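You operate a simulated robot arm through the tools that you are given. There is no shell and no other tool.

Carry out the task below with a simulated robot arm. There is one attempt and no reset: what you move stays moved.

Task
Fold down both crank knobs; shade on the night light, switch it on.

The check looks at the end state, three seconds after you hand in, the way a careful person would. Anything else that was tipped, shoved, dropped, spilled or broken makes it a failure. Flat cloth is picked up by pressing the open fingertips on it (5 to 10 N) and closing them slowly along it; thin cloth reads only 2 to 8 mm in the jaws.

Robot
A 6-joint arm with a three-finger gripper, fixed in place. Base frame: the origin is on the floor under the middle of its stand, x ahead of it, y to its left, z up. Lengths are in m, angles in rad, forces in N, time in s.
It reaches about 1.213 m from its shoulder. Its first joint turns from -2.897 to 2.897 rad. Payload 4.89 kg.
The tool frame sits at the grasp point between the pads (the TCP): z along the fingers, y along the line on which they close. The tips reach 0.03 m beyond it. The gripper opens to 0.164 m; its body begins 0.125 m behind the TCP.
Orientation is that of the tool frame in the base frame, as a unit quaternion [x, y, z, w]. With the fingers straight down and closing along the base's y, the tool's x points along the base's -x, its y along +y and its z along -z.

Tools
- The arm moves only by the tool play_rows. Its argument "targets" is a list of rows, each a list of 7 numbers: the shift along the tool's x, y, z in mm, then the turn, a rotation vector about the tool's x, y, z in rad, then the opening in per cent of the stroke, from 0 (shut) to 100 (fully open). In form: [[tx, ty, tz, ax, ay, az, grip], ...]. A call has 1 to 20 rows; each row shifts and turns the commanded pose from where the row before left it, along the tool's axes as they then stand. Each row takes 0.2 s and may step no farther than 0.05 m and 0.15 rad from the row before; otherwise, or with a gripper value out of range, the whole call is refused. A pose out of reach is approached as far as the arm can. The call stops where the force on the tool passes 40 N (or 10 N more than at its start, if that is more) or the arm is blocked; 0.2 s more then pass. The fingers move at their own pace (about 0.108 m/s each) and stop on an object; they squeeze with about 26 N. The grip force told is the motor's: it shows also when the fingers shut on nothing. Time passes only in rows, and 0.2 s behind the last, so rows that do not move let the fingers close. The reply holds the time, the measured pose of the TCP, the force on the tool along the base axes, the opening and the grip force, in the units named above and with some noise, with the torque about the TCP (base axes, N m) and any sound that the robot's microphone picked up.
- Cameras (640 x 400 px; columns grow to the right, rows downward): "scene" is fixed at [0.0519, 0.5018, 1.1694]; the picture's right is [-0.28, -0.96, 0.00], its down [-0.59, 0.17, -0.79] and it looks along [0.76, -0.22, -0.61] (base axes); focal length 310 px, centre (320, 200). "wrist" rides on the gripper at [0.076, -0.002, -0.152] in the tool frame; the picture's right is [0.02, 1.00, 0.00], its down [-0.88, 0.02, -0.47] and it looks along [-0.47, 0.01, 0.88] (tool axes); focal length 247 px, centre (320, 200). There is no depth. A picture from a camera that has moved, and an enlarged one, comes with that camera's place and axes in the base frame and with its lens.
- snapshot(camera): a new picture of that camera. No time passes.
- raise_lower(by): moves the trunk up (or, below 0, down) by that many m; the arm rides with it, the base frame stays. It gives what a move gives, with no picture.
- inspect(camera, box): a new picture of the part [left, top, right, bottom] of that camera's present view, enlarged. No time passes.
- job_done(): hands the job in; it is judged then, once.

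Places have to be worked out from the pictures, the camera data and where the tool is seen. Open the gripper and draw the arm clear of the work before you hand the job in, unless the task says otherwise.

The tools are called after "Emit:" as a command line: name --pt "numbers of a row" for each row, then --argument value for the rest, lists and objects as JSON in quotes. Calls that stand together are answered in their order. play_rows: Moves the arm, as the interface text tells. Its arguments: {"type":"object","properties":{"targets":{"type":"array","items":{"type":"array","items":{"type":"number"}}}},"required":["targets"]} The other tools are called the same way: raise_lower (by) moves the trunk up or down; snapshot (camera) takes a picture; inspect (camera, box) takes an enlarged picture of a part of a camera's view; job_done () hands the job in.

At the start:

```text
clock: 0.0
position: [0.4319, 0.46, 0.9032]
ee_rot: [0.0, 1.0, 0.001, 0.0]
contact_force: [0.9, -0.5, -0.4]
moment: [-0.03, -0.01, -0.02]
finger_gap: 0.1641
finger_force: 0.1
trunk travel left (down, up): [-0.025, 0.365]
```

scene: 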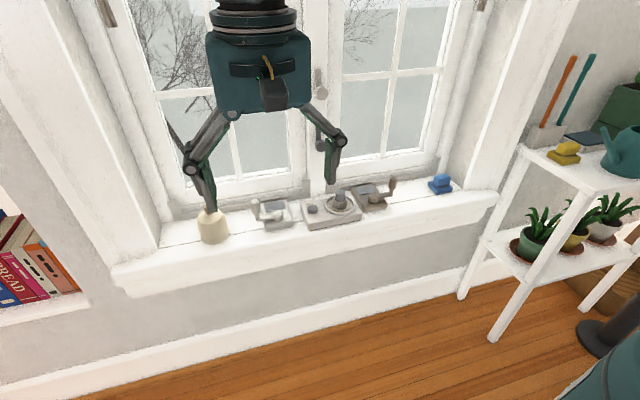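
wrist: 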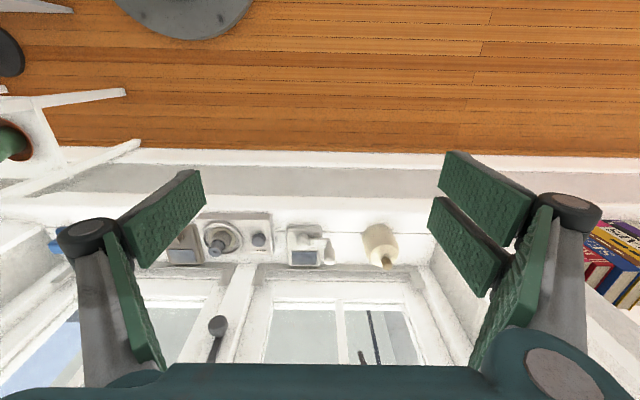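

The scene shows a window sill with two crank operators, a night-light base between them, and a cream shade standing on the left. I'll enlarge these to understand the parts.

Emit:
inspect --camera "scene" --box '[180, 160, 340, 260]'

Emit:
inspect --camera "scene" --box '[290, 150, 470, 262]'

Emit:
inspect --camera "wrist" --box '[140, 190, 430, 371]'

```text
4.00 times, centred on (260, 210) of scene
camera zoom: at [0.0519, 0.5018, 1.1694], right [-0.28, -0.96, 0.0], down [-0.59, 0.17, -0.79], along [0.76, -0.22, -0.61], focal length 1240 px, centre (560, 160)
```

zoom: 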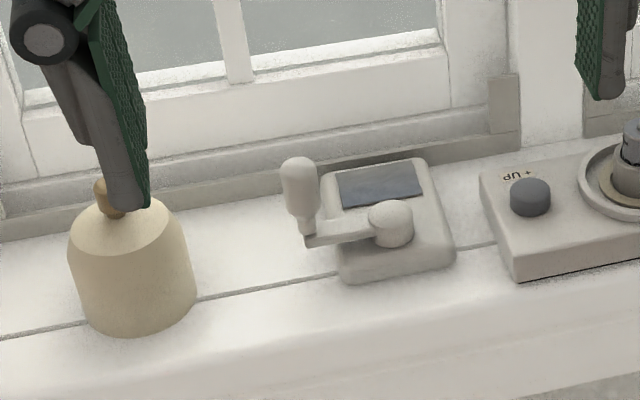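

```text
3.56 times, centred on (380, 206) of scene
camera zoom: at [0.0519, 0.5018, 1.1694], right [-0.28, -0.96, 0.0], down [-0.59, 0.17, -0.79], along [0.76, -0.22, -0.61], focal length 1102 px, centre (107, 179)
```

zoom: 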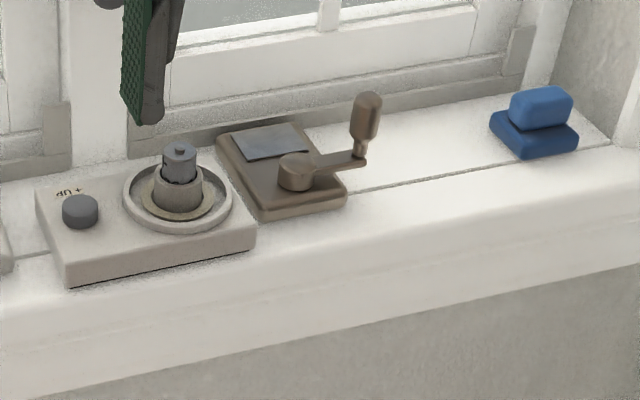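

```text
2.21 times, centred on (285, 280) of wrist
camera zoom: at [0.3539, 0.4576, 1.056], right [-0.02, 1.0, 0.0], down [0.88, 0.02, 0.47], along [0.47, 0.01, -0.88], focal length 545 px, centre (397, 22)
```

zoom: 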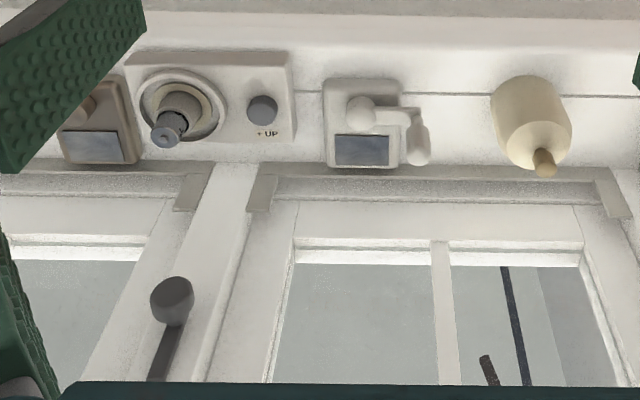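

The sill carries, from left to right, the shade, the left crank, the light base with its button, the right crank and a blue block. Estimates put them near x≈0.68 and z≈0.62. I'll move the wrist camera closer over the left crank and shade to see the hinge details.

Emit:
play_rows --pt "-20 -10 40 0 0 0 100" --pt "-20 -10 40 0 0 0 100" --pt "0 -10 20 0 0 0 100"

Emit:
snapshot --camera "wrist"

Emit:
snapshot --camera "scene"

```text
clock: 0.8
position: [0.4711, 0.4335, 0.8016]
ee_rot: [0.0, 1.0, -0.001, 0.001]
contact_force: [-1.2, -0.9, -0.8]
moment: [0.08, -0.1, 0.01]
finger_gap: 0.164
finger_force: 0.1
trunk travel left (down, up): [-0.025, 0.365]
```

```text
taken
camera wrist: at [0.393, 0.43, 0.9555], right [-0.02, 1.0, 0.0], down [0.88, 0.02, 0.47], along [0.47, 0.01, -0.88], focal length 247 px, centre (320, 200)
```

wrist: 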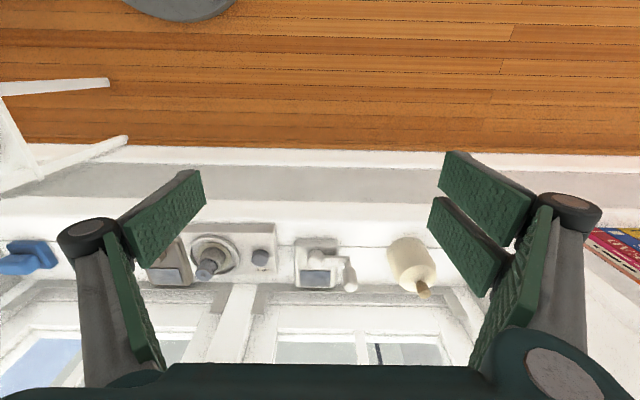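

```text
taken
```

scene: 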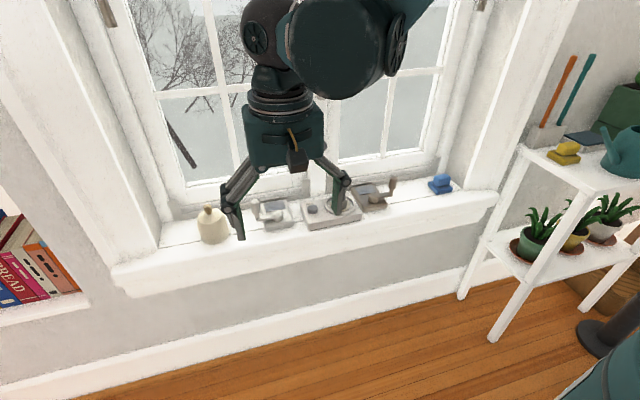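

Both views agree on a shade finial near (0.70, 0.60, 0.68). I'll enlarge the wrist view for detail.

Emit:
inspect --camera "wrist" --box '[280, 220, 440, 320]'

Emit:
inspect --camera "wrist" --box '[140, 220, 300, 320]'

Emit:
inspect --camera "scene" --box '[180, 170, 300, 245]'

Emit:
inspect --camera "scene" --box '[290, 165, 410, 240]'

```text
4.00 times, centred on (360, 270) of wrist
camera zoom: at [0.393, 0.43, 0.9555], right [-0.02, 1.0, 0.0], down [0.88, 0.02, 0.47], along [0.47, 0.01, -0.88], focal length 988 px, centre (160, -80)
```

zoom: 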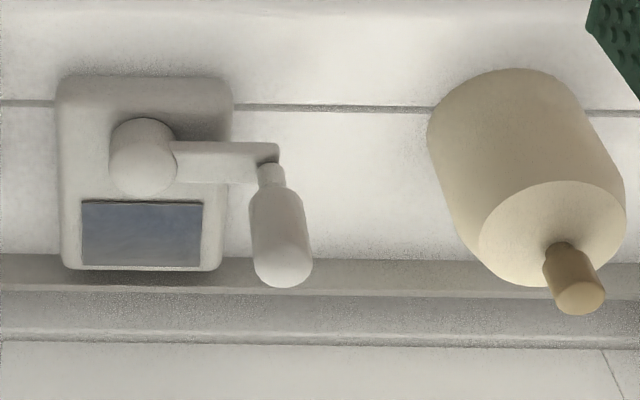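

```text
4.00 times, centred on (220, 270) of wrist
camera zoom: at [0.393, 0.43, 0.9555], right [-0.02, 1.0, 0.0], down [0.88, 0.02, 0.47], along [0.47, 0.01, -0.88], focal length 988 px, centre (720, -80)
```

zoom: 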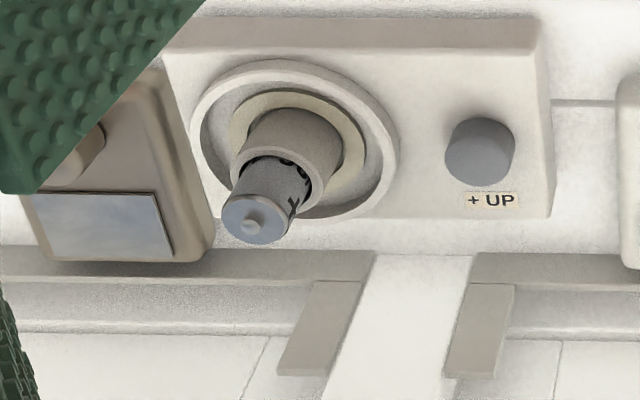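

```text
5.33 times, centred on (240, 208) of scene
camera zoom: at [0.0519, 0.5018, 1.1694], right [-0.28, -0.96, 0.0], down [-0.59, 0.17, -0.79], along [0.76, -0.22, -0.61], focal length 1653 px, centre (747, 160)
```

zoom: 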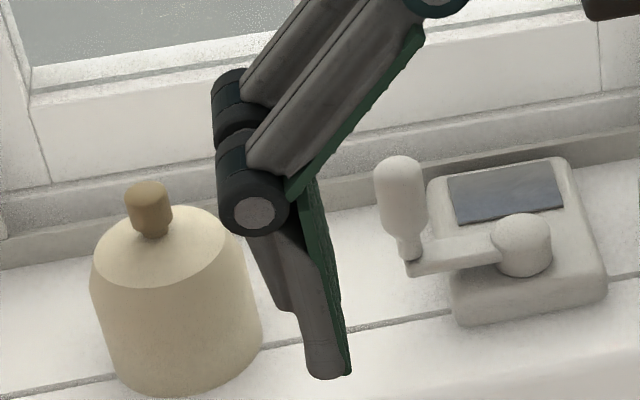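

```text
5.33 times, centred on (350, 202) of scene
camera zoom: at [0.0519, 0.5018, 1.1694], right [-0.28, -0.96, 0.0], down [-0.59, 0.17, -0.79], along [0.76, -0.22, -0.61], focal length 1653 px, centre (160, 187)
```

zoom: 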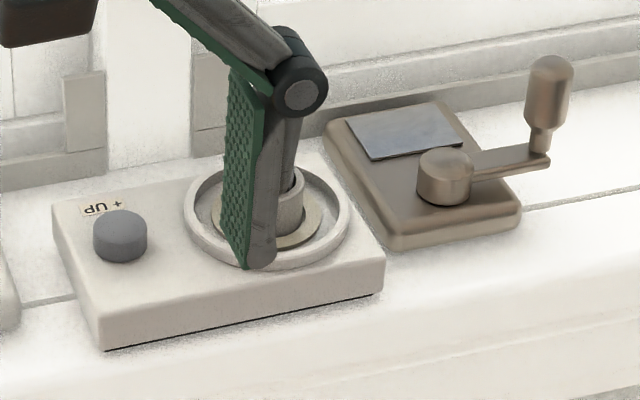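

The light has a ring-shaped seat around a tube that holds a battery with its nub up, next to a "+ UP" label and a button. I'll bring the camera over the light for a close look, with the tips kept at z≈0.75.

Emit:
play_rows --pt "0 -40 0 0 0 0 100" --pt "0 -40 0 0 0 0 100" --pt "0 -40 0 0 0 0 100" --pt "-40 -40 0 0 0 0 100" --pt "-40 0 0 0 0 0 100" --pt "-40 0 10 0 0 0 100" --pt "0 0 10 0 0 0 100"

Emit:
snapshot --camera "wrist"

Emit:
snapshot --camera "scene"

```text
refused: row 4 steps farther than a row can; nothing moved
```

```text
taken
camera wrist: at [0.393, 0.43, 0.9555], right [-0.02, 1.0, 0.0], down [0.88, 0.02, 0.47], along [0.47, 0.01, -0.88], focal length 247 px, centre (320, 200)
```

wrist: 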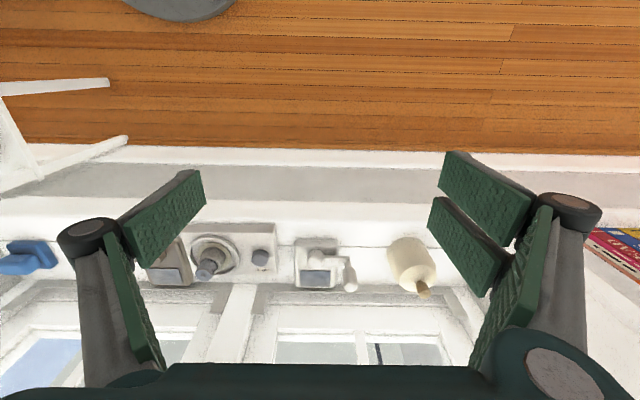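

```text
taken
```

scene: 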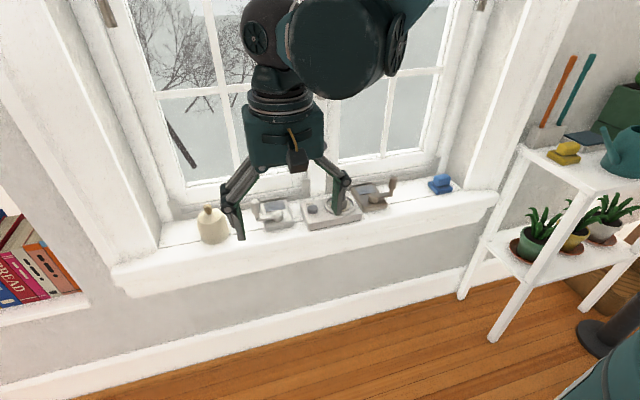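

The row was too long because it combined two axes, and nothing moved. I'll split it and make the same approach to view the light.

Emit:
play_rows --pt "0 -40 0 0 0 0 100" --pt "0 -40 0 0 0 0 100" --pt "0 -40 0 0 0 0 100" --pt "0 -40 0 0 0 0 100" --pt "-40 0 0 0 0 0 100" --pt "-40 0 0 0 0 0 100" --pt "-40 0 10 0 0 0 100" --pt "0 0 10 0 0 0 100"

Emit:
snapshot --camera "wrist"

Emit:
snapshot --camera "scene"

```text
clock: 2.6
position: [0.5919, 0.269, 0.7824]
ee_rot: [0.0, 1.0, 0.001, 0.0]
contact_force: [-0.9, 0.1, 0.9]
moment: [0.08, -0.15, 0.01]
finger_gap: 0.164
finger_force: 0.0
trunk travel left (down, up): [-0.025, 0.365]
```

```text
taken
camera wrist: at [0.515, 0.2663, 0.9359], right [-0.02, 1.0, 0.0], down [0.88, 0.02, 0.47], along [0.47, 0.01, -0.88], focal length 247 px, centre (320, 200)
```

wrist: 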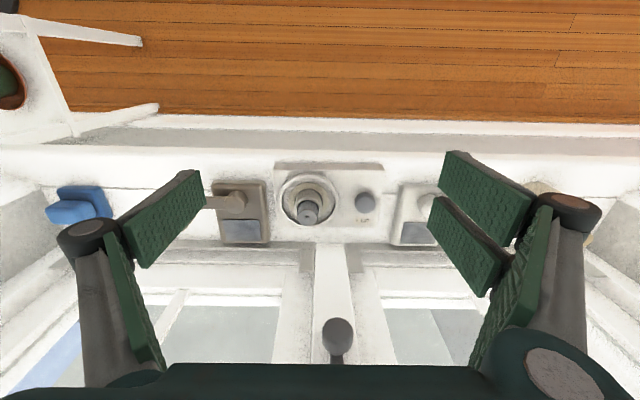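

```text
taken
```

scene: 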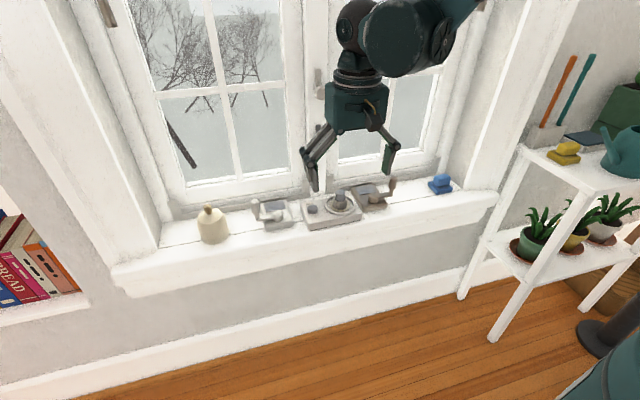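

Emit:
inspect --camera "wrist" --box '[240, 150, 400, 250]'

Emit:
inspect --camera "scene" --box '[290, 165, 410, 240]'

```text
4.00 times, centred on (320, 200) of wrist
camera zoom: at [0.515, 0.2663, 0.9359], right [-0.02, 1.0, 0.0], down [0.88, 0.02, 0.47], along [0.47, 0.01, -0.88], focal length 988 px, centre (320, 200)
```

zoom: 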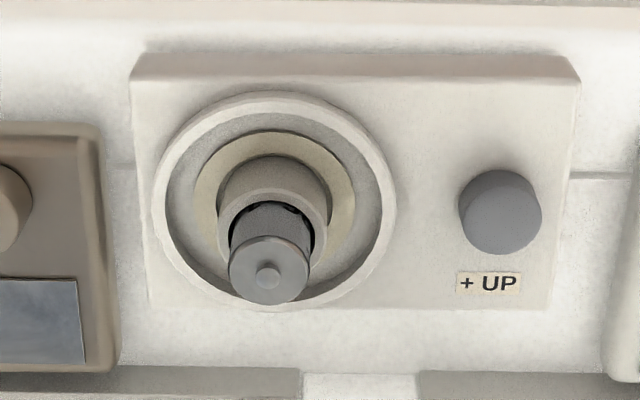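

```text
5.33 times, centred on (350, 202) of scene
camera zoom: at [0.0519, 0.5018, 1.1694], right [-0.28, -0.96, 0.0], down [-0.59, 0.17, -0.79], along [0.76, -0.22, -0.61], focal length 1653 px, centre (160, 187)
```

zoom: 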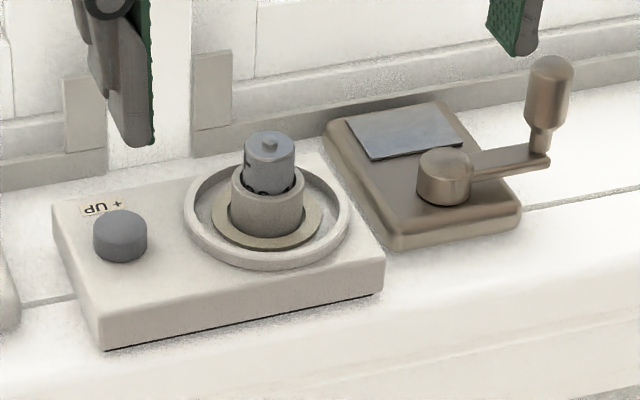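

Emit:
inspect --camera "wrist" --box '[284, 190, 332, 230]'

Emit:
inspect --camera "scene" --box '[325, 183, 357, 215]'

Emit:
inspect --camera "scene" --box '[350, 170, 400, 210]'

Emit:
inspect --camera "scene" --box '[245, 190, 300, 235]'

```text
10.00 times, centred on (308, 210) of wrist
camera zoom: at [0.515, 0.2663, 0.9359], right [-0.02, 1.0, 0.0], down [0.88, 0.02, 0.47], along [0.47, 0.01, -0.88], focal length 2470 px, centre (440, 100)
```

zoom: 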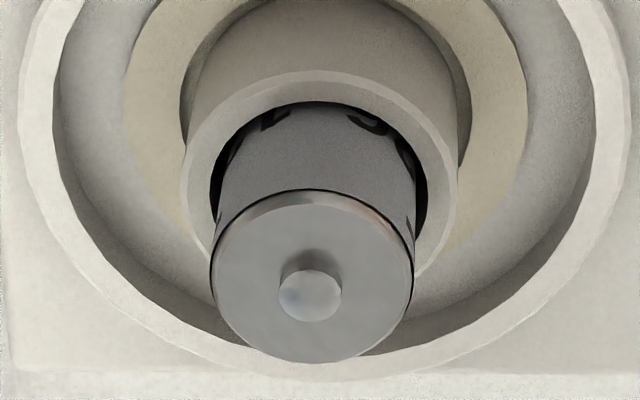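

```text
12.50 times, centred on (341, 199) of scene
camera zoom: at [0.0519, 0.5018, 1.1694], right [-0.28, -0.96, 0.0], down [-0.59, 0.17, -0.79], along [0.76, -0.22, -0.61], focal length 3874 px, centre (58, 212)
```

zoom: 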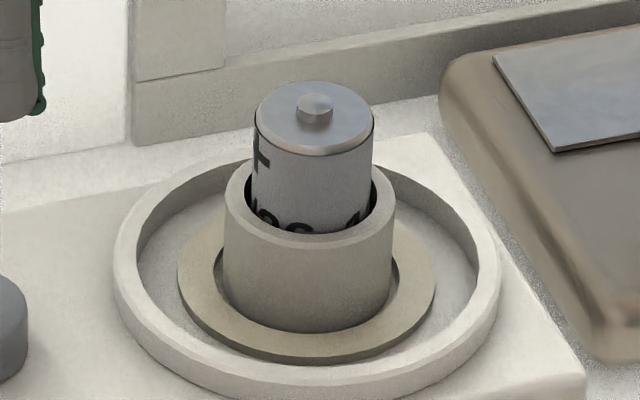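

```text
10.00 times, centred on (375, 190) of scene
camera zoom: at [0.0519, 0.5018, 1.1694], right [-0.28, -0.96, 0.0], down [-0.59, 0.17, -0.79], along [0.76, -0.22, -0.61], focal length 3099 px, centre (-230, 300)
```

zoom: 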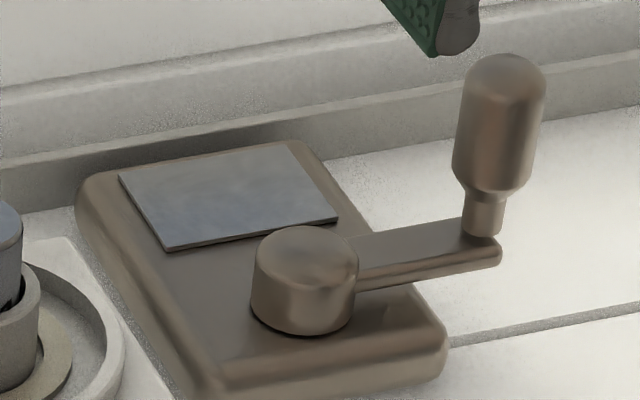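

```text
8.89 times, centred on (272, 212) of scene
camera zoom: at [0.0519, 0.5018, 1.1694], right [-0.28, -0.96, 0.0], down [-0.59, 0.17, -0.79], along [0.76, -0.22, -0.61], focal length 2755 px, centre (742, 89)
```

zoom: 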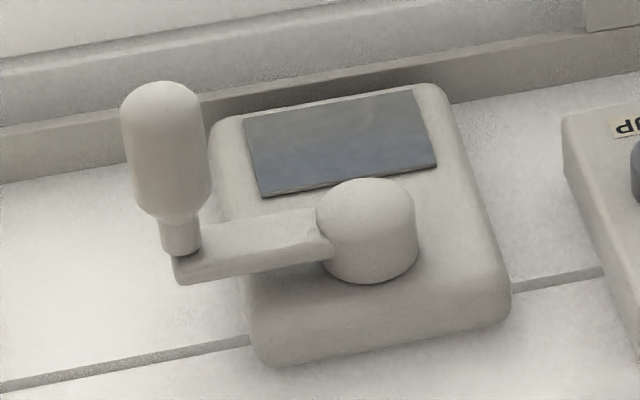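

The battery already sits + up in the tube, with the + mark and nub at the top, so it needs no change. I'll zoom hard on the crank knob hinges to learn which way they fold.

Emit:
inspect --camera "scene" --box '[250, 205, 276, 225]'

Emit:
inspect --camera "scene" --box '[376, 176, 402, 202]'

Emit:
inspect --camera "wrist" --box '[195, 175, 275, 250]'

```text
16.00 times, centred on (263, 215) of scene
camera zoom: at [0.0519, 0.5018, 1.1694], right [-0.28, -0.96, 0.0], down [-0.59, 0.17, -0.79], along [0.76, -0.22, -0.61], focal length 4959 px, centre (1232, -40)
```

zoom: 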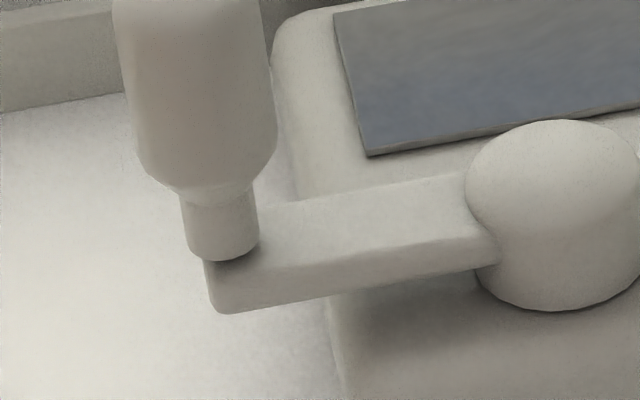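

```text
15.38 times, centred on (389, 189) of scene
camera zoom: at [0.0519, 0.5018, 1.1694], right [-0.28, -0.96, 0.0], down [-0.59, 0.17, -0.79], along [0.76, -0.22, -0.61], focal length 4768 px, centre (-742, 369)
```

zoom: 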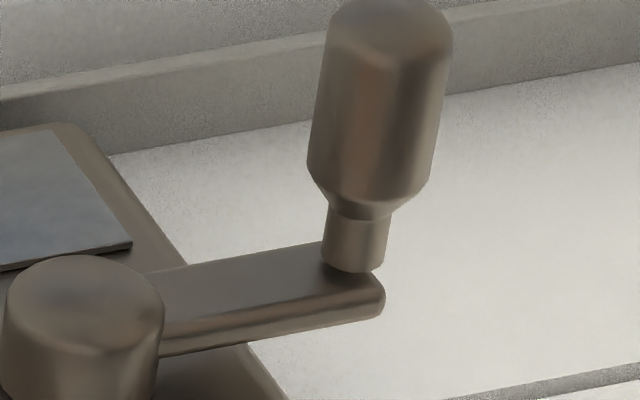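

```text
5.33 times, centred on (235, 212) of wrist
camera zoom: at [0.515, 0.2663, 0.9359], right [-0.02, 1.0, 0.0], down [0.88, 0.02, 0.47], along [0.47, 0.01, -0.88], focal length 1317 px, centre (773, 133)
```

zoom: 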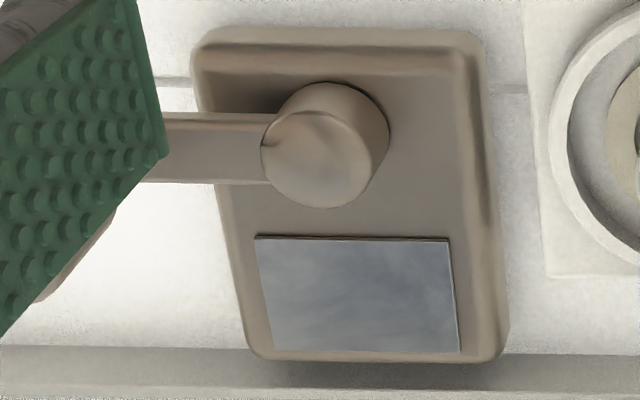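

No hinge direction is visible yet, so I'll find it with gentle pushes later. First I'll move over to view the shade, staying at a height that clears everything, since the tips at z≈0.76 are above all the objects.

Emit:
play_rows --pt "0 0 -10 0 0 0 100" --pt "0 48 0 0 0 0 100" --pt "0 48 0 0 0 0 100" --pt "0 48 0 0 0 0 100" --pt "0 48 0 0 0 0 100" --pt "0 48 0 0 0 0 100" --pt "0 48 0 0 0 0 100" --pt "0 43 0 0 0 0 100"

Emit:
snapshot --camera "wrist"

Emit:
inspect --camera "wrist" --box '[240, 150, 400, 250]'

```text
clock: 4.4
position: [0.5906, 0.5996, 0.7922]
ee_rot: [0.001, 1.0, 0.0, 0.0]
contact_force: [-0.3, -1.3, 1.5]
moment: [0.2, 0.01, -0.01]
finger_gap: 0.164
finger_force: 0.1
trunk travel left (down, up): [-0.025, 0.365]
```

```text
taken
camera wrist: at [0.5121, 0.5982, 0.9456], right [-0.02, 1.0, 0.0], down [0.88, 0.02, 0.47], along [0.47, 0.01, -0.88], focal length 247 px, centre (320, 200)
```

wrist: 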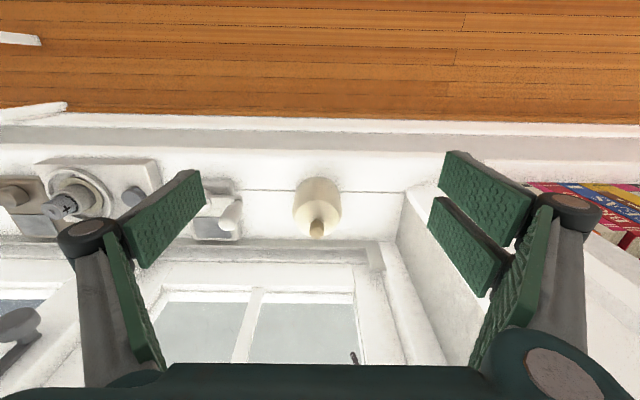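

```text
4.00 times, centred on (320, 200) of wrist
camera zoom: at [0.5121, 0.5982, 0.9456], right [-0.02, 1.0, 0.0], down [0.88, 0.02, 0.47], along [0.47, 0.01, -0.88], focal length 988 px, centre (320, 200)
```

zoom: 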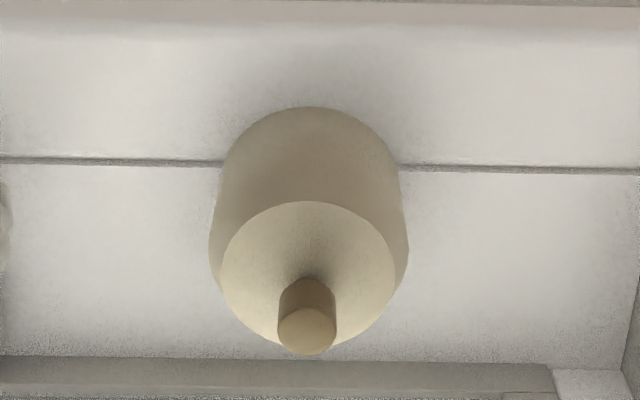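

The finial is at about (0.699, 0.598, 0.685), with the splayed window jamb roughly 0.15 m to its left. I'll narrow the fingers to half, move above the finial with the tips at about 0.72, and check the alignment.

Emit:
play_rows --pt "0 0 0 0 0 0 45" --pt "-40 0 0 0 0 0 45" --pt "-40 -2 0 0 0 0 45" --pt "-27 0 20 0 0 0 45" --pt "0 0 20 0 0 0 45" --pt "0 0 0 0 0 0 45"

Emit:
snapshot --camera "wrist"

Emit:
inspect --camera "scene" --box '[160, 120, 288, 245]'

```text
clock: 5.8
position: [0.6971, 0.6001, 0.7522]
ee_rot: [0.0, 1.0, 0.0, 0.001]
contact_force: [-0.4, -0.4, 0.8]
moment: [0.0, -0.01, 0.01]
finger_gap: 0.074
finger_force: 0.0
trunk travel left (down, up): [-0.025, 0.365]
```

```text
taken
camera wrist: at [0.6198, 0.5974, 0.9056], right [-0.02, 1.0, 0.0], down [0.88, 0.02, 0.47], along [0.47, 0.01, -0.88], focal length 247 px, centre (320, 200)
```

wrist: 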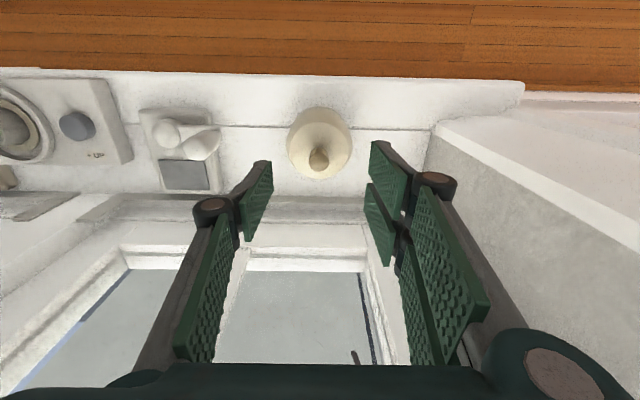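

```text
3.20 times, centred on (224, 182) of scene
camera zoom: at [0.0519, 0.5018, 1.1694], right [-0.28, -0.96, 0.0], down [-0.59, 0.17, -0.79], along [0.76, -0.22, -0.61], focal length 992 px, centre (627, 256)
```

zoom: 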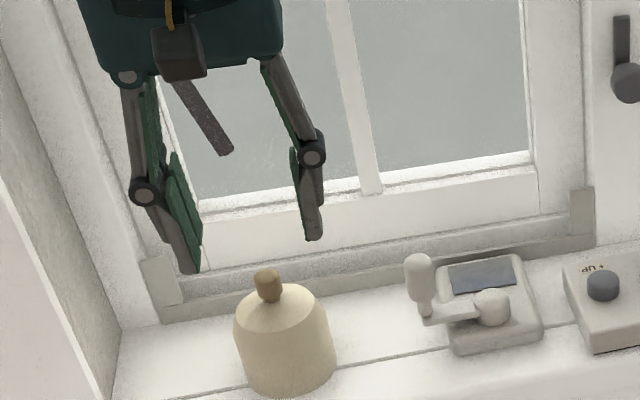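

The finial lies close to the projected tool axis. I'll zoom to refine the alignment.

Emit:
inspect --camera "wrist" --box '[280, 100, 360, 200]'

Emit:
inspect --camera "scene" --box '[190, 195, 240, 245]'

```text
4.00 times, centred on (320, 150) of wrist
camera zoom: at [0.6198, 0.5974, 0.9056], right [-0.02, 1.0, 0.0], down [0.88, 0.02, 0.47], along [0.47, 0.01, -0.88], focal length 988 px, centre (320, 400)
```

zoom: 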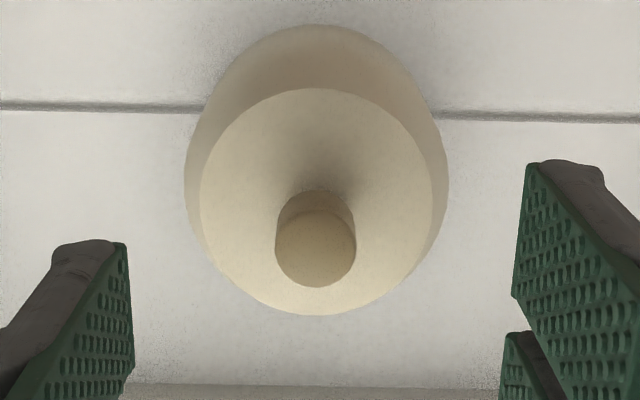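

```text
8.00 times, centred on (215, 220) of scene
camera zoom: at [0.0519, 0.5018, 1.1694], right [-0.28, -0.96, 0.0], down [-0.59, 0.17, -0.79], along [0.76, -0.22, -0.61], focal length 2479 px, centre (1160, 40)
```

zoom: 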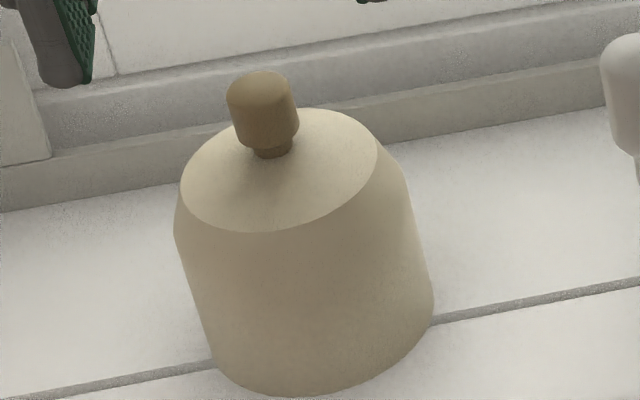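

The finial head is about 19 mm across and about 19 mm tall on a thin neck, and it is aligned in x. I'll shift −2 mm in y, lower so the tips reach z≈0.668, and check before closing.

Emit:
play_rows --pt "0 -1 20 0 0 0 45" --pt "0 -1 20 0 0 0 45" --pt "0 0 14 0 0 0 45" --pt "0 0 0 0 0 0 45"

Emit:
inspect --camera "scene" --box '[180, 165, 260, 245]'

Emit:
inspect --camera "wrist" --box '[240, 110, 400, 240]'

```text
clock: 6.8
position: [0.6973, 0.5974, 0.6983]
ee_rot: [0.0, 1.0, 0.0, 0.0]
contact_force: [-0.9, -0.2, 0.9]
moment: [0.0, -0.01, -0.01]
finger_gap: 0.0739
finger_force: 0.1
trunk travel left (down, up): [-0.025, 0.365]
```

```text
5.00 times, centred on (220, 205) of scene
camera zoom: at [0.0519, 0.5018, 1.1694], right [-0.28, -0.96, 0.0], down [-0.59, 0.17, -0.79], along [0.76, -0.22, -0.61], focal length 1550 px, centre (820, 175)
```

zoom: 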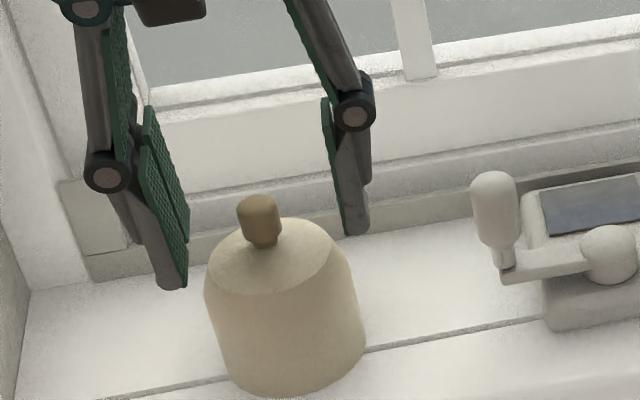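

```text
3.08 times, centred on (320, 175) of wrist
camera zoom: at [0.62, 0.5948, 0.8524], right [-0.02, 1.0, 0.0], down [0.88, 0.02, 0.47], along [0.47, 0.01, -0.88], focal length 760 px, centre (320, 277)
```

zoom: 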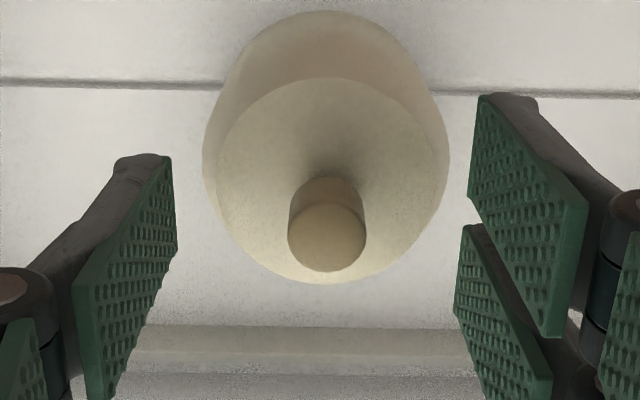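

The finial is centred within about 1 mm. I'll shift +1 mm in y and close gradually on its head.

Emit:
play_rows --pt "0 1 0 0 0 0 30" --pt "0 0 0 0 0 0 20" --pt "0 0 0 0 0 0 15" --pt "0 0 0 0 0 0 13" --pt "0 0 0 0 0 0 11" --pt "0 0 0 0 0 0 8" --pt "0 0 0 0 0 0 4" --pt "0 0 0 0 0 0 0" --pt "0 0 0 0 0 0 0"

Emit:
inspect --camera "scene" --box '[180, 165, 260, 245]'

Emit:
inspect --camera "wrist" --box '[240, 110, 400, 240]'

```text
clock: 8.8
position: [0.699, 0.5986, 0.6989]
ee_rot: [0.0, 1.0, 0.0, 0.001]
contact_force: [-0.8, -0.3, -0.6]
moment: [0.01, 0.03, 0.03]
finger_gap: 0.0167
finger_force: 26.1
trunk travel left (down, up): [-0.025, 0.365]
```

```text
5.00 times, centred on (220, 205) of scene
camera zoom: at [0.0519, 0.5018, 1.1694], right [-0.28, -0.96, 0.0], down [-0.59, 0.17, -0.79], along [0.76, -0.22, -0.61], focal length 1550 px, centre (820, 175)
```

zoom: 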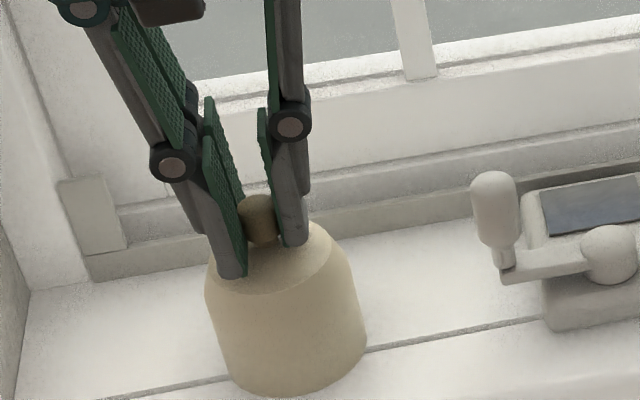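

```text
3.08 times, centred on (320, 175) of wrist
camera zoom: at [0.6203, 0.5957, 0.8521], right [-0.02, 1.0, 0.0], down [0.88, 0.02, 0.47], along [0.47, 0.01, -0.88], focal length 760 px, centre (320, 277)
```

zoom: 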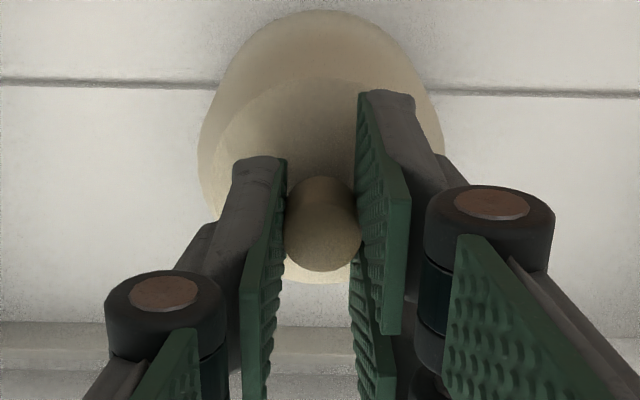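

The finial is gripped with a gap of 16.7 mm at 26 N. I'll lift 30 mm and check that the shade hangs straight.

Emit:
play_rows --pt "0 0 -5 0 0 0 0" --pt "0 0 -10 0 0 0 0" --pt "0 0 -15 0 0 0 0" --pt "0 0 0 0 0 0 0"

Emit:
inspect --camera "scene" --box '[180, 165, 260, 245]'

Emit:
inspect --camera "wrist" --box '[240, 110, 400, 240]'

```text
clock: 9.8
position: [0.6993, 0.5983, 0.7293]
ee_rot: [0.0, 1.0, 0.0, 0.0]
contact_force: [0.3, 0.1, -0.1]
moment: [-0.03, 0.02, -0.02]
finger_gap: 0.0168
finger_force: 26.0
trunk travel left (down, up): [-0.025, 0.365]
```

```text
5.00 times, centred on (220, 205) of scene
camera zoom: at [0.0519, 0.5018, 1.1694], right [-0.28, -0.96, 0.0], down [-0.59, 0.17, -0.79], along [0.76, -0.22, -0.61], focal length 1550 px, centre (820, 175)
```

zoom: 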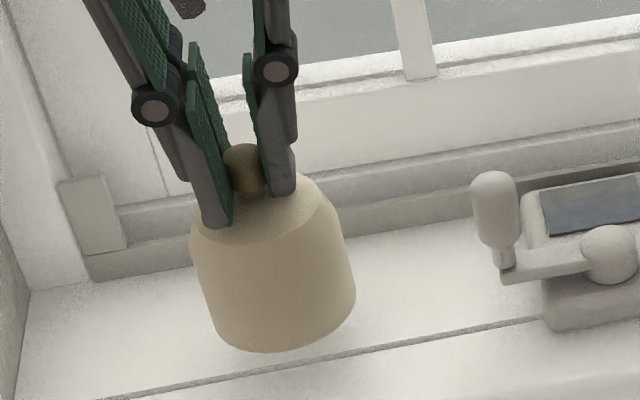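

```text
3.08 times, centred on (320, 175) of wrist
camera zoom: at [0.6217, 0.5957, 0.8826], right [-0.02, 1.0, 0.0], down [0.88, 0.02, 0.47], along [0.47, 0.01, -0.88], focal length 760 px, centre (320, 277)
```

zoom: 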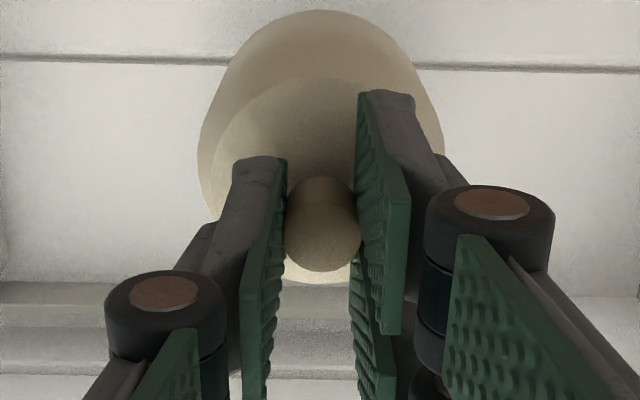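

The shade is held rigidly and upright. I'll lift it to about z=0.83, pull back in x to stay clear of the window latch, travel to y≈0.254, and then come forward over the ring.

Emit:
play_rows --pt "0 0 -20 0 0 0 0" --pt "0 0 -40 0 0 0 0" --pt "0 0 -40 0 0 0 0" --pt "20 0 0 0 0 0 0" --pt "29 0 0 0 0 0 0" --pt "0 -20 0 0 0 0 0" --pt "0 -40 0 0 0 0 0" --pt "0 -40 0 0 0 0 0" --pt "0 -40 0 0 0 0 0" --pt "0 -40 0 0 0 0 0" --pt "0 -40 0 0 0 0 0" --pt "0 -40 0 0 0 0 0" --pt "0 -40 0 0 0 0 0" --pt "0 -30 0 0 0 0 0" --pt "0 -14 0 0 0 0 0" --pt "-15 0 0 0 0 0 0" --pt "-9 0 0 0 0 0 0" --pt "0 0 0 0 0 0 0"

Emit:
snapshot --camera "wrist"

Emit:
inspect --camera "scene" --box '[285, 130, 405, 235]'

```text
clock: 13.6
position: [0.6739, 0.2552, 0.8291]
ee_rot: [0.0, 1.0, 0.0, 0.0]
contact_force: [0.2, 0.2, -0.5]
moment: [0.0, -0.04, -0.02]
finger_gap: 0.0164
finger_force: 25.8
trunk travel left (down, up): [-0.025, 0.365]
```

```text
taken
camera wrist: at [0.5961, 0.2516, 0.9827], right [-0.02, 1.0, 0.0], down [0.88, 0.02, 0.47], along [0.47, 0.01, -0.88], focal length 247 px, centre (320, 200)
```

wrist: 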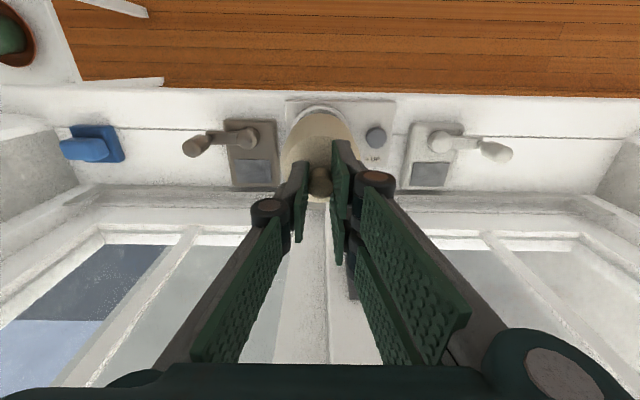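

```text
3.81 times, centred on (345, 182) of scene
camera zoom: at [0.0519, 0.5018, 1.1694], right [-0.28, -0.96, 0.0], down [-0.59, 0.17, -0.79], along [0.76, -0.22, -0.61], focal length 1181 px, centre (225, 267)
```

zoom: 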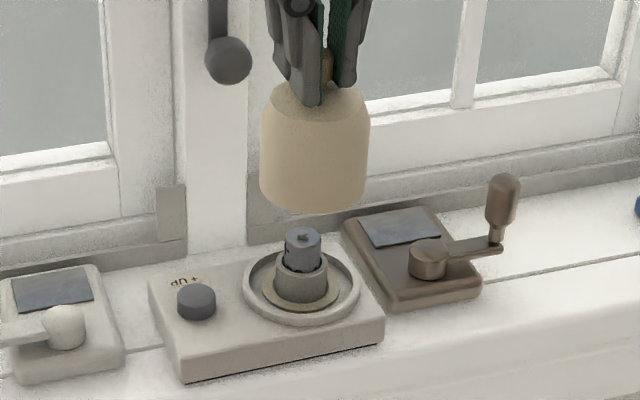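

Emit:
inspect --camera "wrist" --box '[260, 90, 380, 215]'

Emit:
inspect --camera "scene" --box '[310, 150, 390, 230]'

```text
3.20 times, centred on (320, 152) of wrist
camera zoom: at [0.5961, 0.2516, 0.9827], right [-0.02, 1.0, 0.0], down [0.88, 0.02, 0.47], along [0.47, 0.01, -0.88], focal length 790 px, centre (320, 352)
```

zoom: 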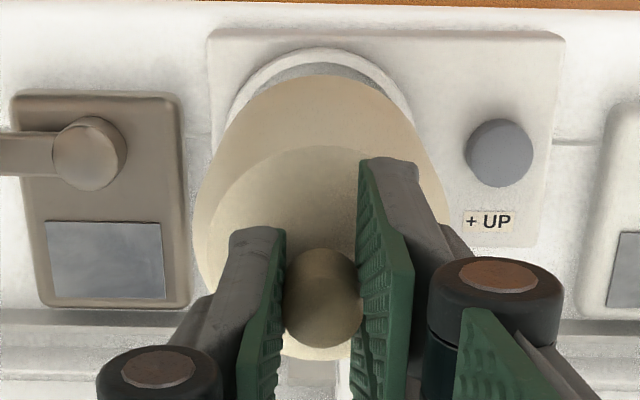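

```text
5.00 times, centred on (350, 190) of scene
camera zoom: at [0.0519, 0.5018, 1.1694], right [-0.28, -0.96, 0.0], down [-0.59, 0.17, -0.79], along [0.76, -0.22, -0.61], focal length 1550 px, centre (170, 250)
```

zoom: 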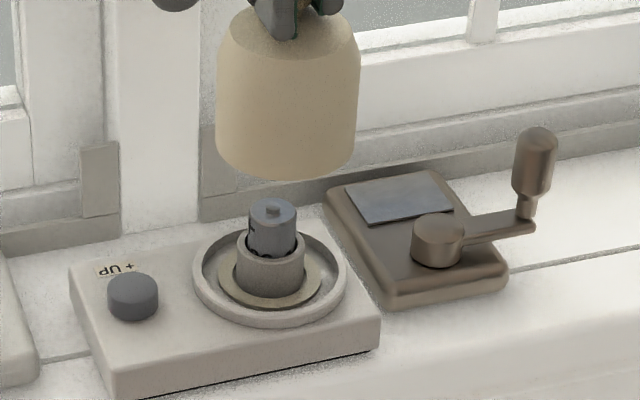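

The shade is above the ring. I need a precise lateral comparison between the shade's bottom rim and the ring, so I'll zoom tighter on both.

Emit:
inspect --camera "scene" --box '[340, 150, 390, 190]'

Emit:
inspect --camera "scene" --box '[344, 185, 384, 220]'

Emit:
inspect --camera "wrist" --box '[275, 95, 365, 155]'

```text
10.00 times, centred on (365, 170) of scene
camera zoom: at [0.0519, 0.5018, 1.1694], right [-0.28, -0.96, 0.0], down [-0.59, 0.17, -0.79], along [0.76, -0.22, -0.61], focal length 3099 px, centre (-130, 500)
```

zoom: 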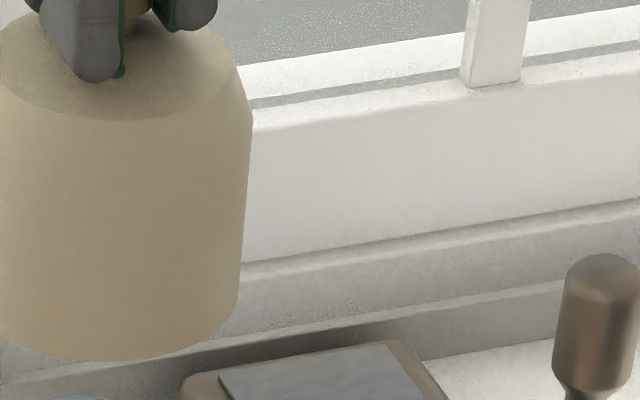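

```text
11.43 times, centred on (364, 202) of scene
camera zoom: at [0.0519, 0.5018, 1.1694], right [-0.28, -0.96, 0.0], down [-0.59, 0.17, -0.79], along [0.76, -0.22, -0.61], focal length 3542 px, centre (-183, 171)
```

zoom: 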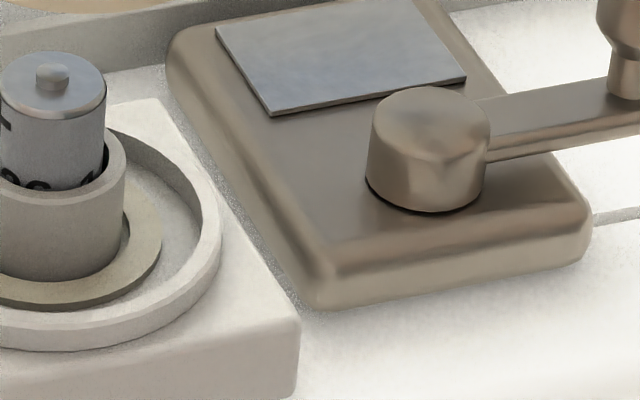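

```text
6.67 times, centred on (320, 125) of wrist
camera zoom: at [0.5961, 0.2516, 0.9827], right [-0.02, 1.0, 0.0], down [0.88, 0.02, 0.47], along [0.47, 0.01, -0.88], focal length 1646 px, centre (320, 700)
```

zoom: 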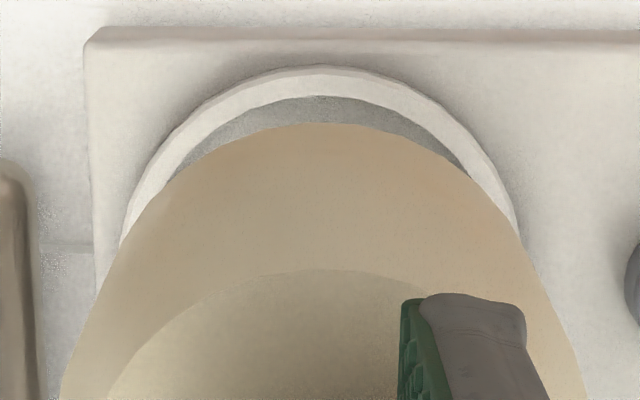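

In the wrist view y is aligned, but the shade's front rim sits about 8–9 mm too close to the robot relative to the ring, and the scene view's column shift agrees. I'll move +8 mm in x, lower by 30 mm, and compare again.

Emit:
play_rows --pt "-8 0 0 0 0 0 0" --pt "0 0 15 0 0 0 0" --pt "0 0 15 0 0 0 0" --pt "0 0 0 0 0 0 0"

Emit:
inspect --camera "scene" --box '[310, 150, 374, 220]'

Emit:
inspect --camera "wrist" --box '[275, 95, 365, 155]'

```text
clock: 14.6
position: [0.6814, 0.2556, 0.7981]
ee_rot: [0.001, 1.0, 0.0, 0.0]
contact_force: [0.1, -0.8, -0.8]
moment: [-0.01, -0.02, 0.0]
finger_gap: 0.0165
finger_force: 25.6
trunk travel left (down, up): [-0.025, 0.365]
```

```text
5.71 times, centred on (342, 185) of scene
camera zoom: at [0.0519, 0.5018, 1.1694], right [-0.28, -0.96, 0.0], down [-0.59, 0.17, -0.79], along [0.76, -0.22, -0.61], focal length 1771 px, centre (194, 286)
```

zoom: 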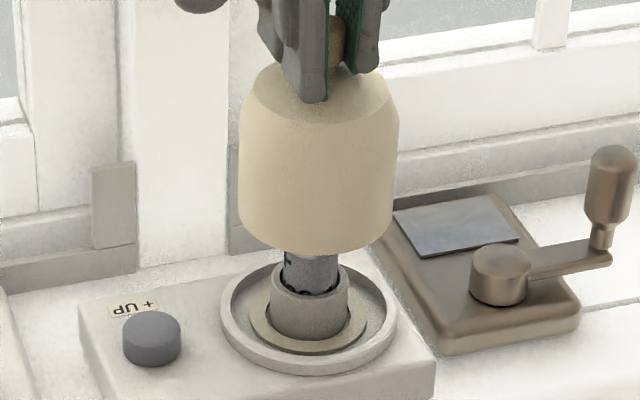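

```text
6.67 times, centred on (320, 125) of wrist
camera zoom: at [0.6033, 0.2526, 0.9514], right [-0.02, 1.0, 0.0], down [0.88, 0.02, 0.47], along [0.47, 0.01, -0.88], focal length 1646 px, centre (320, 700)
```

zoom: 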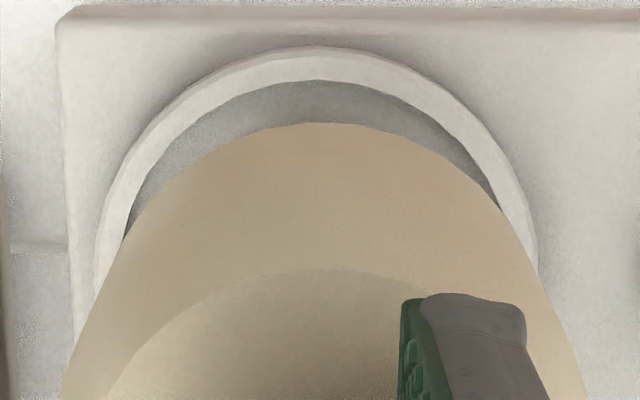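

The scene view now shows the shade and ring columns aligned, and the wrist view suggests about 3 mm more in x. I'll shift +3 mm and lower another 38 mm, leaving the shade bottom about 30 mm above the ring, then re-compare at close range.

Emit:
play_rows --pt "-3 0 0 0 0 0 0" --pt "0 0 13 0 0 0 0" --pt "0 0 13 0 0 0 0" --pt "0 0 12 0 0 0 0" --pt "0 0 0 0 0 0 0"

Emit:
inspect --camera "scene" --box '[315, 170, 365, 220]'

Emit:
inspect --camera "wrist" --box '[275, 95, 365, 155]'

Emit:
snapshot --camera "wrist"

```text
clock: 15.8
position: [0.6849, 0.2545, 0.7601]
ee_rot: [0.0, 1.0, 0.0, 0.0]
contact_force: [0.3, 1.1, -0.7]
moment: [-0.04, -0.06, -0.02]
finger_gap: 0.0167
finger_force: 26.2
trunk travel left (down, up): [-0.025, 0.365]
```

```text
8.00 times, centred on (340, 195) of scene
camera zoom: at [0.0519, 0.5018, 1.1694], right [-0.28, -0.96, 0.0], down [-0.59, 0.17, -0.79], along [0.76, -0.22, -0.61], focal length 2479 px, centre (160, 240)
```

zoom: 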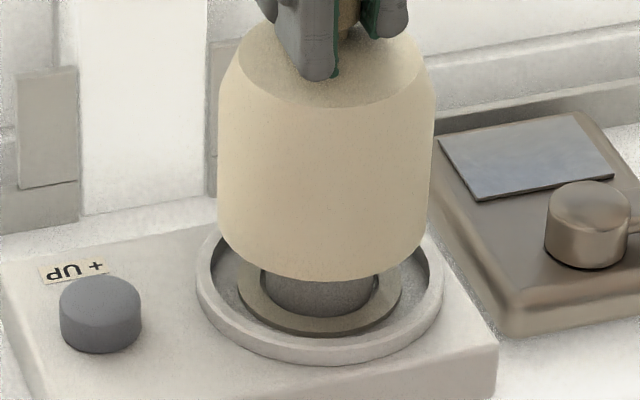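

```text
6.67 times, centred on (320, 125) of wrist
camera zoom: at [0.607, 0.2524, 0.9138], right [-0.02, 1.0, 0.0], down [0.88, 0.02, 0.47], along [0.47, 0.01, -0.88], focal length 1646 px, centre (320, 700)
```

zoom: 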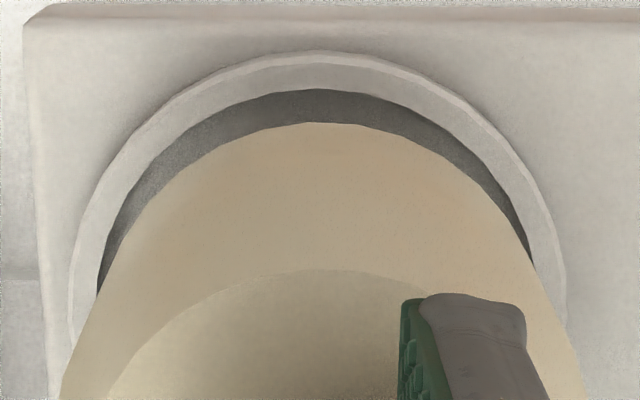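

```text
taken
camera wrist: at [0.607, 0.2524, 0.9138], right [-0.02, 1.0, 0.0], down [0.88, 0.02, 0.47], along [0.47, 0.01, -0.88], focal length 247 px, centre (320, 200)
```

wrist: 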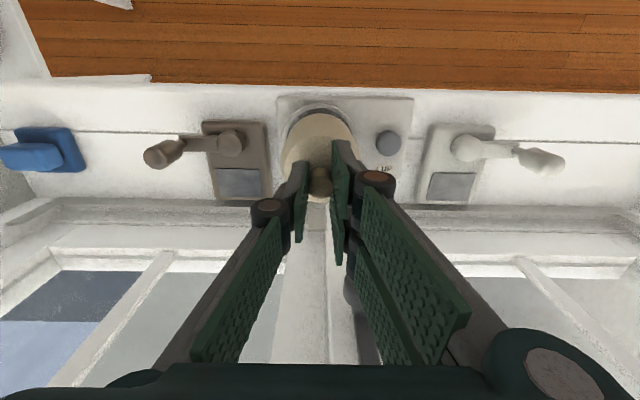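

The shade's front edge is now just inside the ring's inner edge, within about 1 mm in x, and y is within about 0.5 mm. I'll make a small correction and lower 18 mm more, to just above the rim.

Emit:
play_rows --pt "-1.5 -0.6 0 0 0 0 0" --pt "0 0 9 0 0 0 0" --pt "0 0 9 0 0 0 0" --pt "0 0 0 0 0 0 0"

Emit:
inspect --camera "scene" --box '[315, 170, 365, 220]'

Emit:
inspect --camera "wrist" --box '[275, 95, 365, 155]'

```text
clock: 16.8
position: [0.6863, 0.253, 0.7422]
ee_rot: [0.0, 1.0, 0.0, 0.0]
contact_force: [-1.1, -0.3, 0.1]
moment: [-0.01, -0.03, 0.03]
finger_gap: 0.0168
finger_force: 25.9
trunk travel left (down, up): [-0.025, 0.365]
```

```text
8.00 times, centred on (340, 195) of scene
camera zoom: at [0.0519, 0.5018, 1.1694], right [-0.28, -0.96, 0.0], down [-0.59, 0.17, -0.79], along [0.76, -0.22, -0.61], focal length 2479 px, centre (160, 240)
```

zoom: 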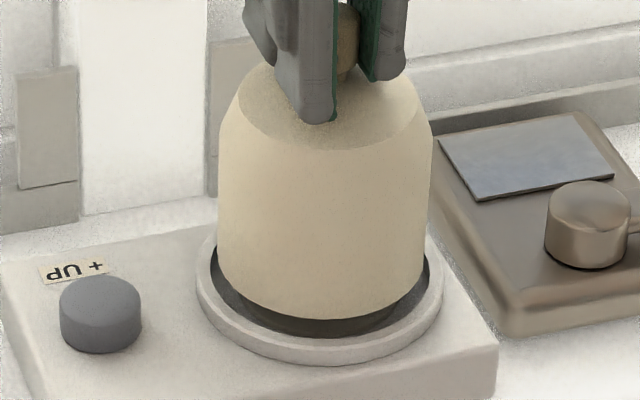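

```text
6.67 times, centred on (320, 125) of wrist
camera zoom: at [0.6088, 0.2514, 0.8958], right [-0.02, 1.0, 0.0], down [0.88, 0.02, 0.47], along [0.47, 0.01, -0.88], focal length 1646 px, centre (320, 700)
```

zoom: 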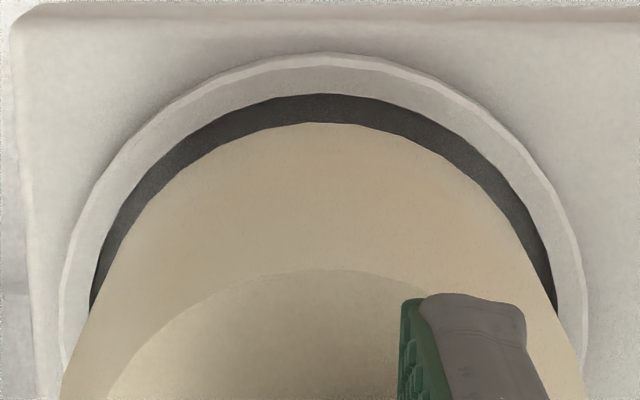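

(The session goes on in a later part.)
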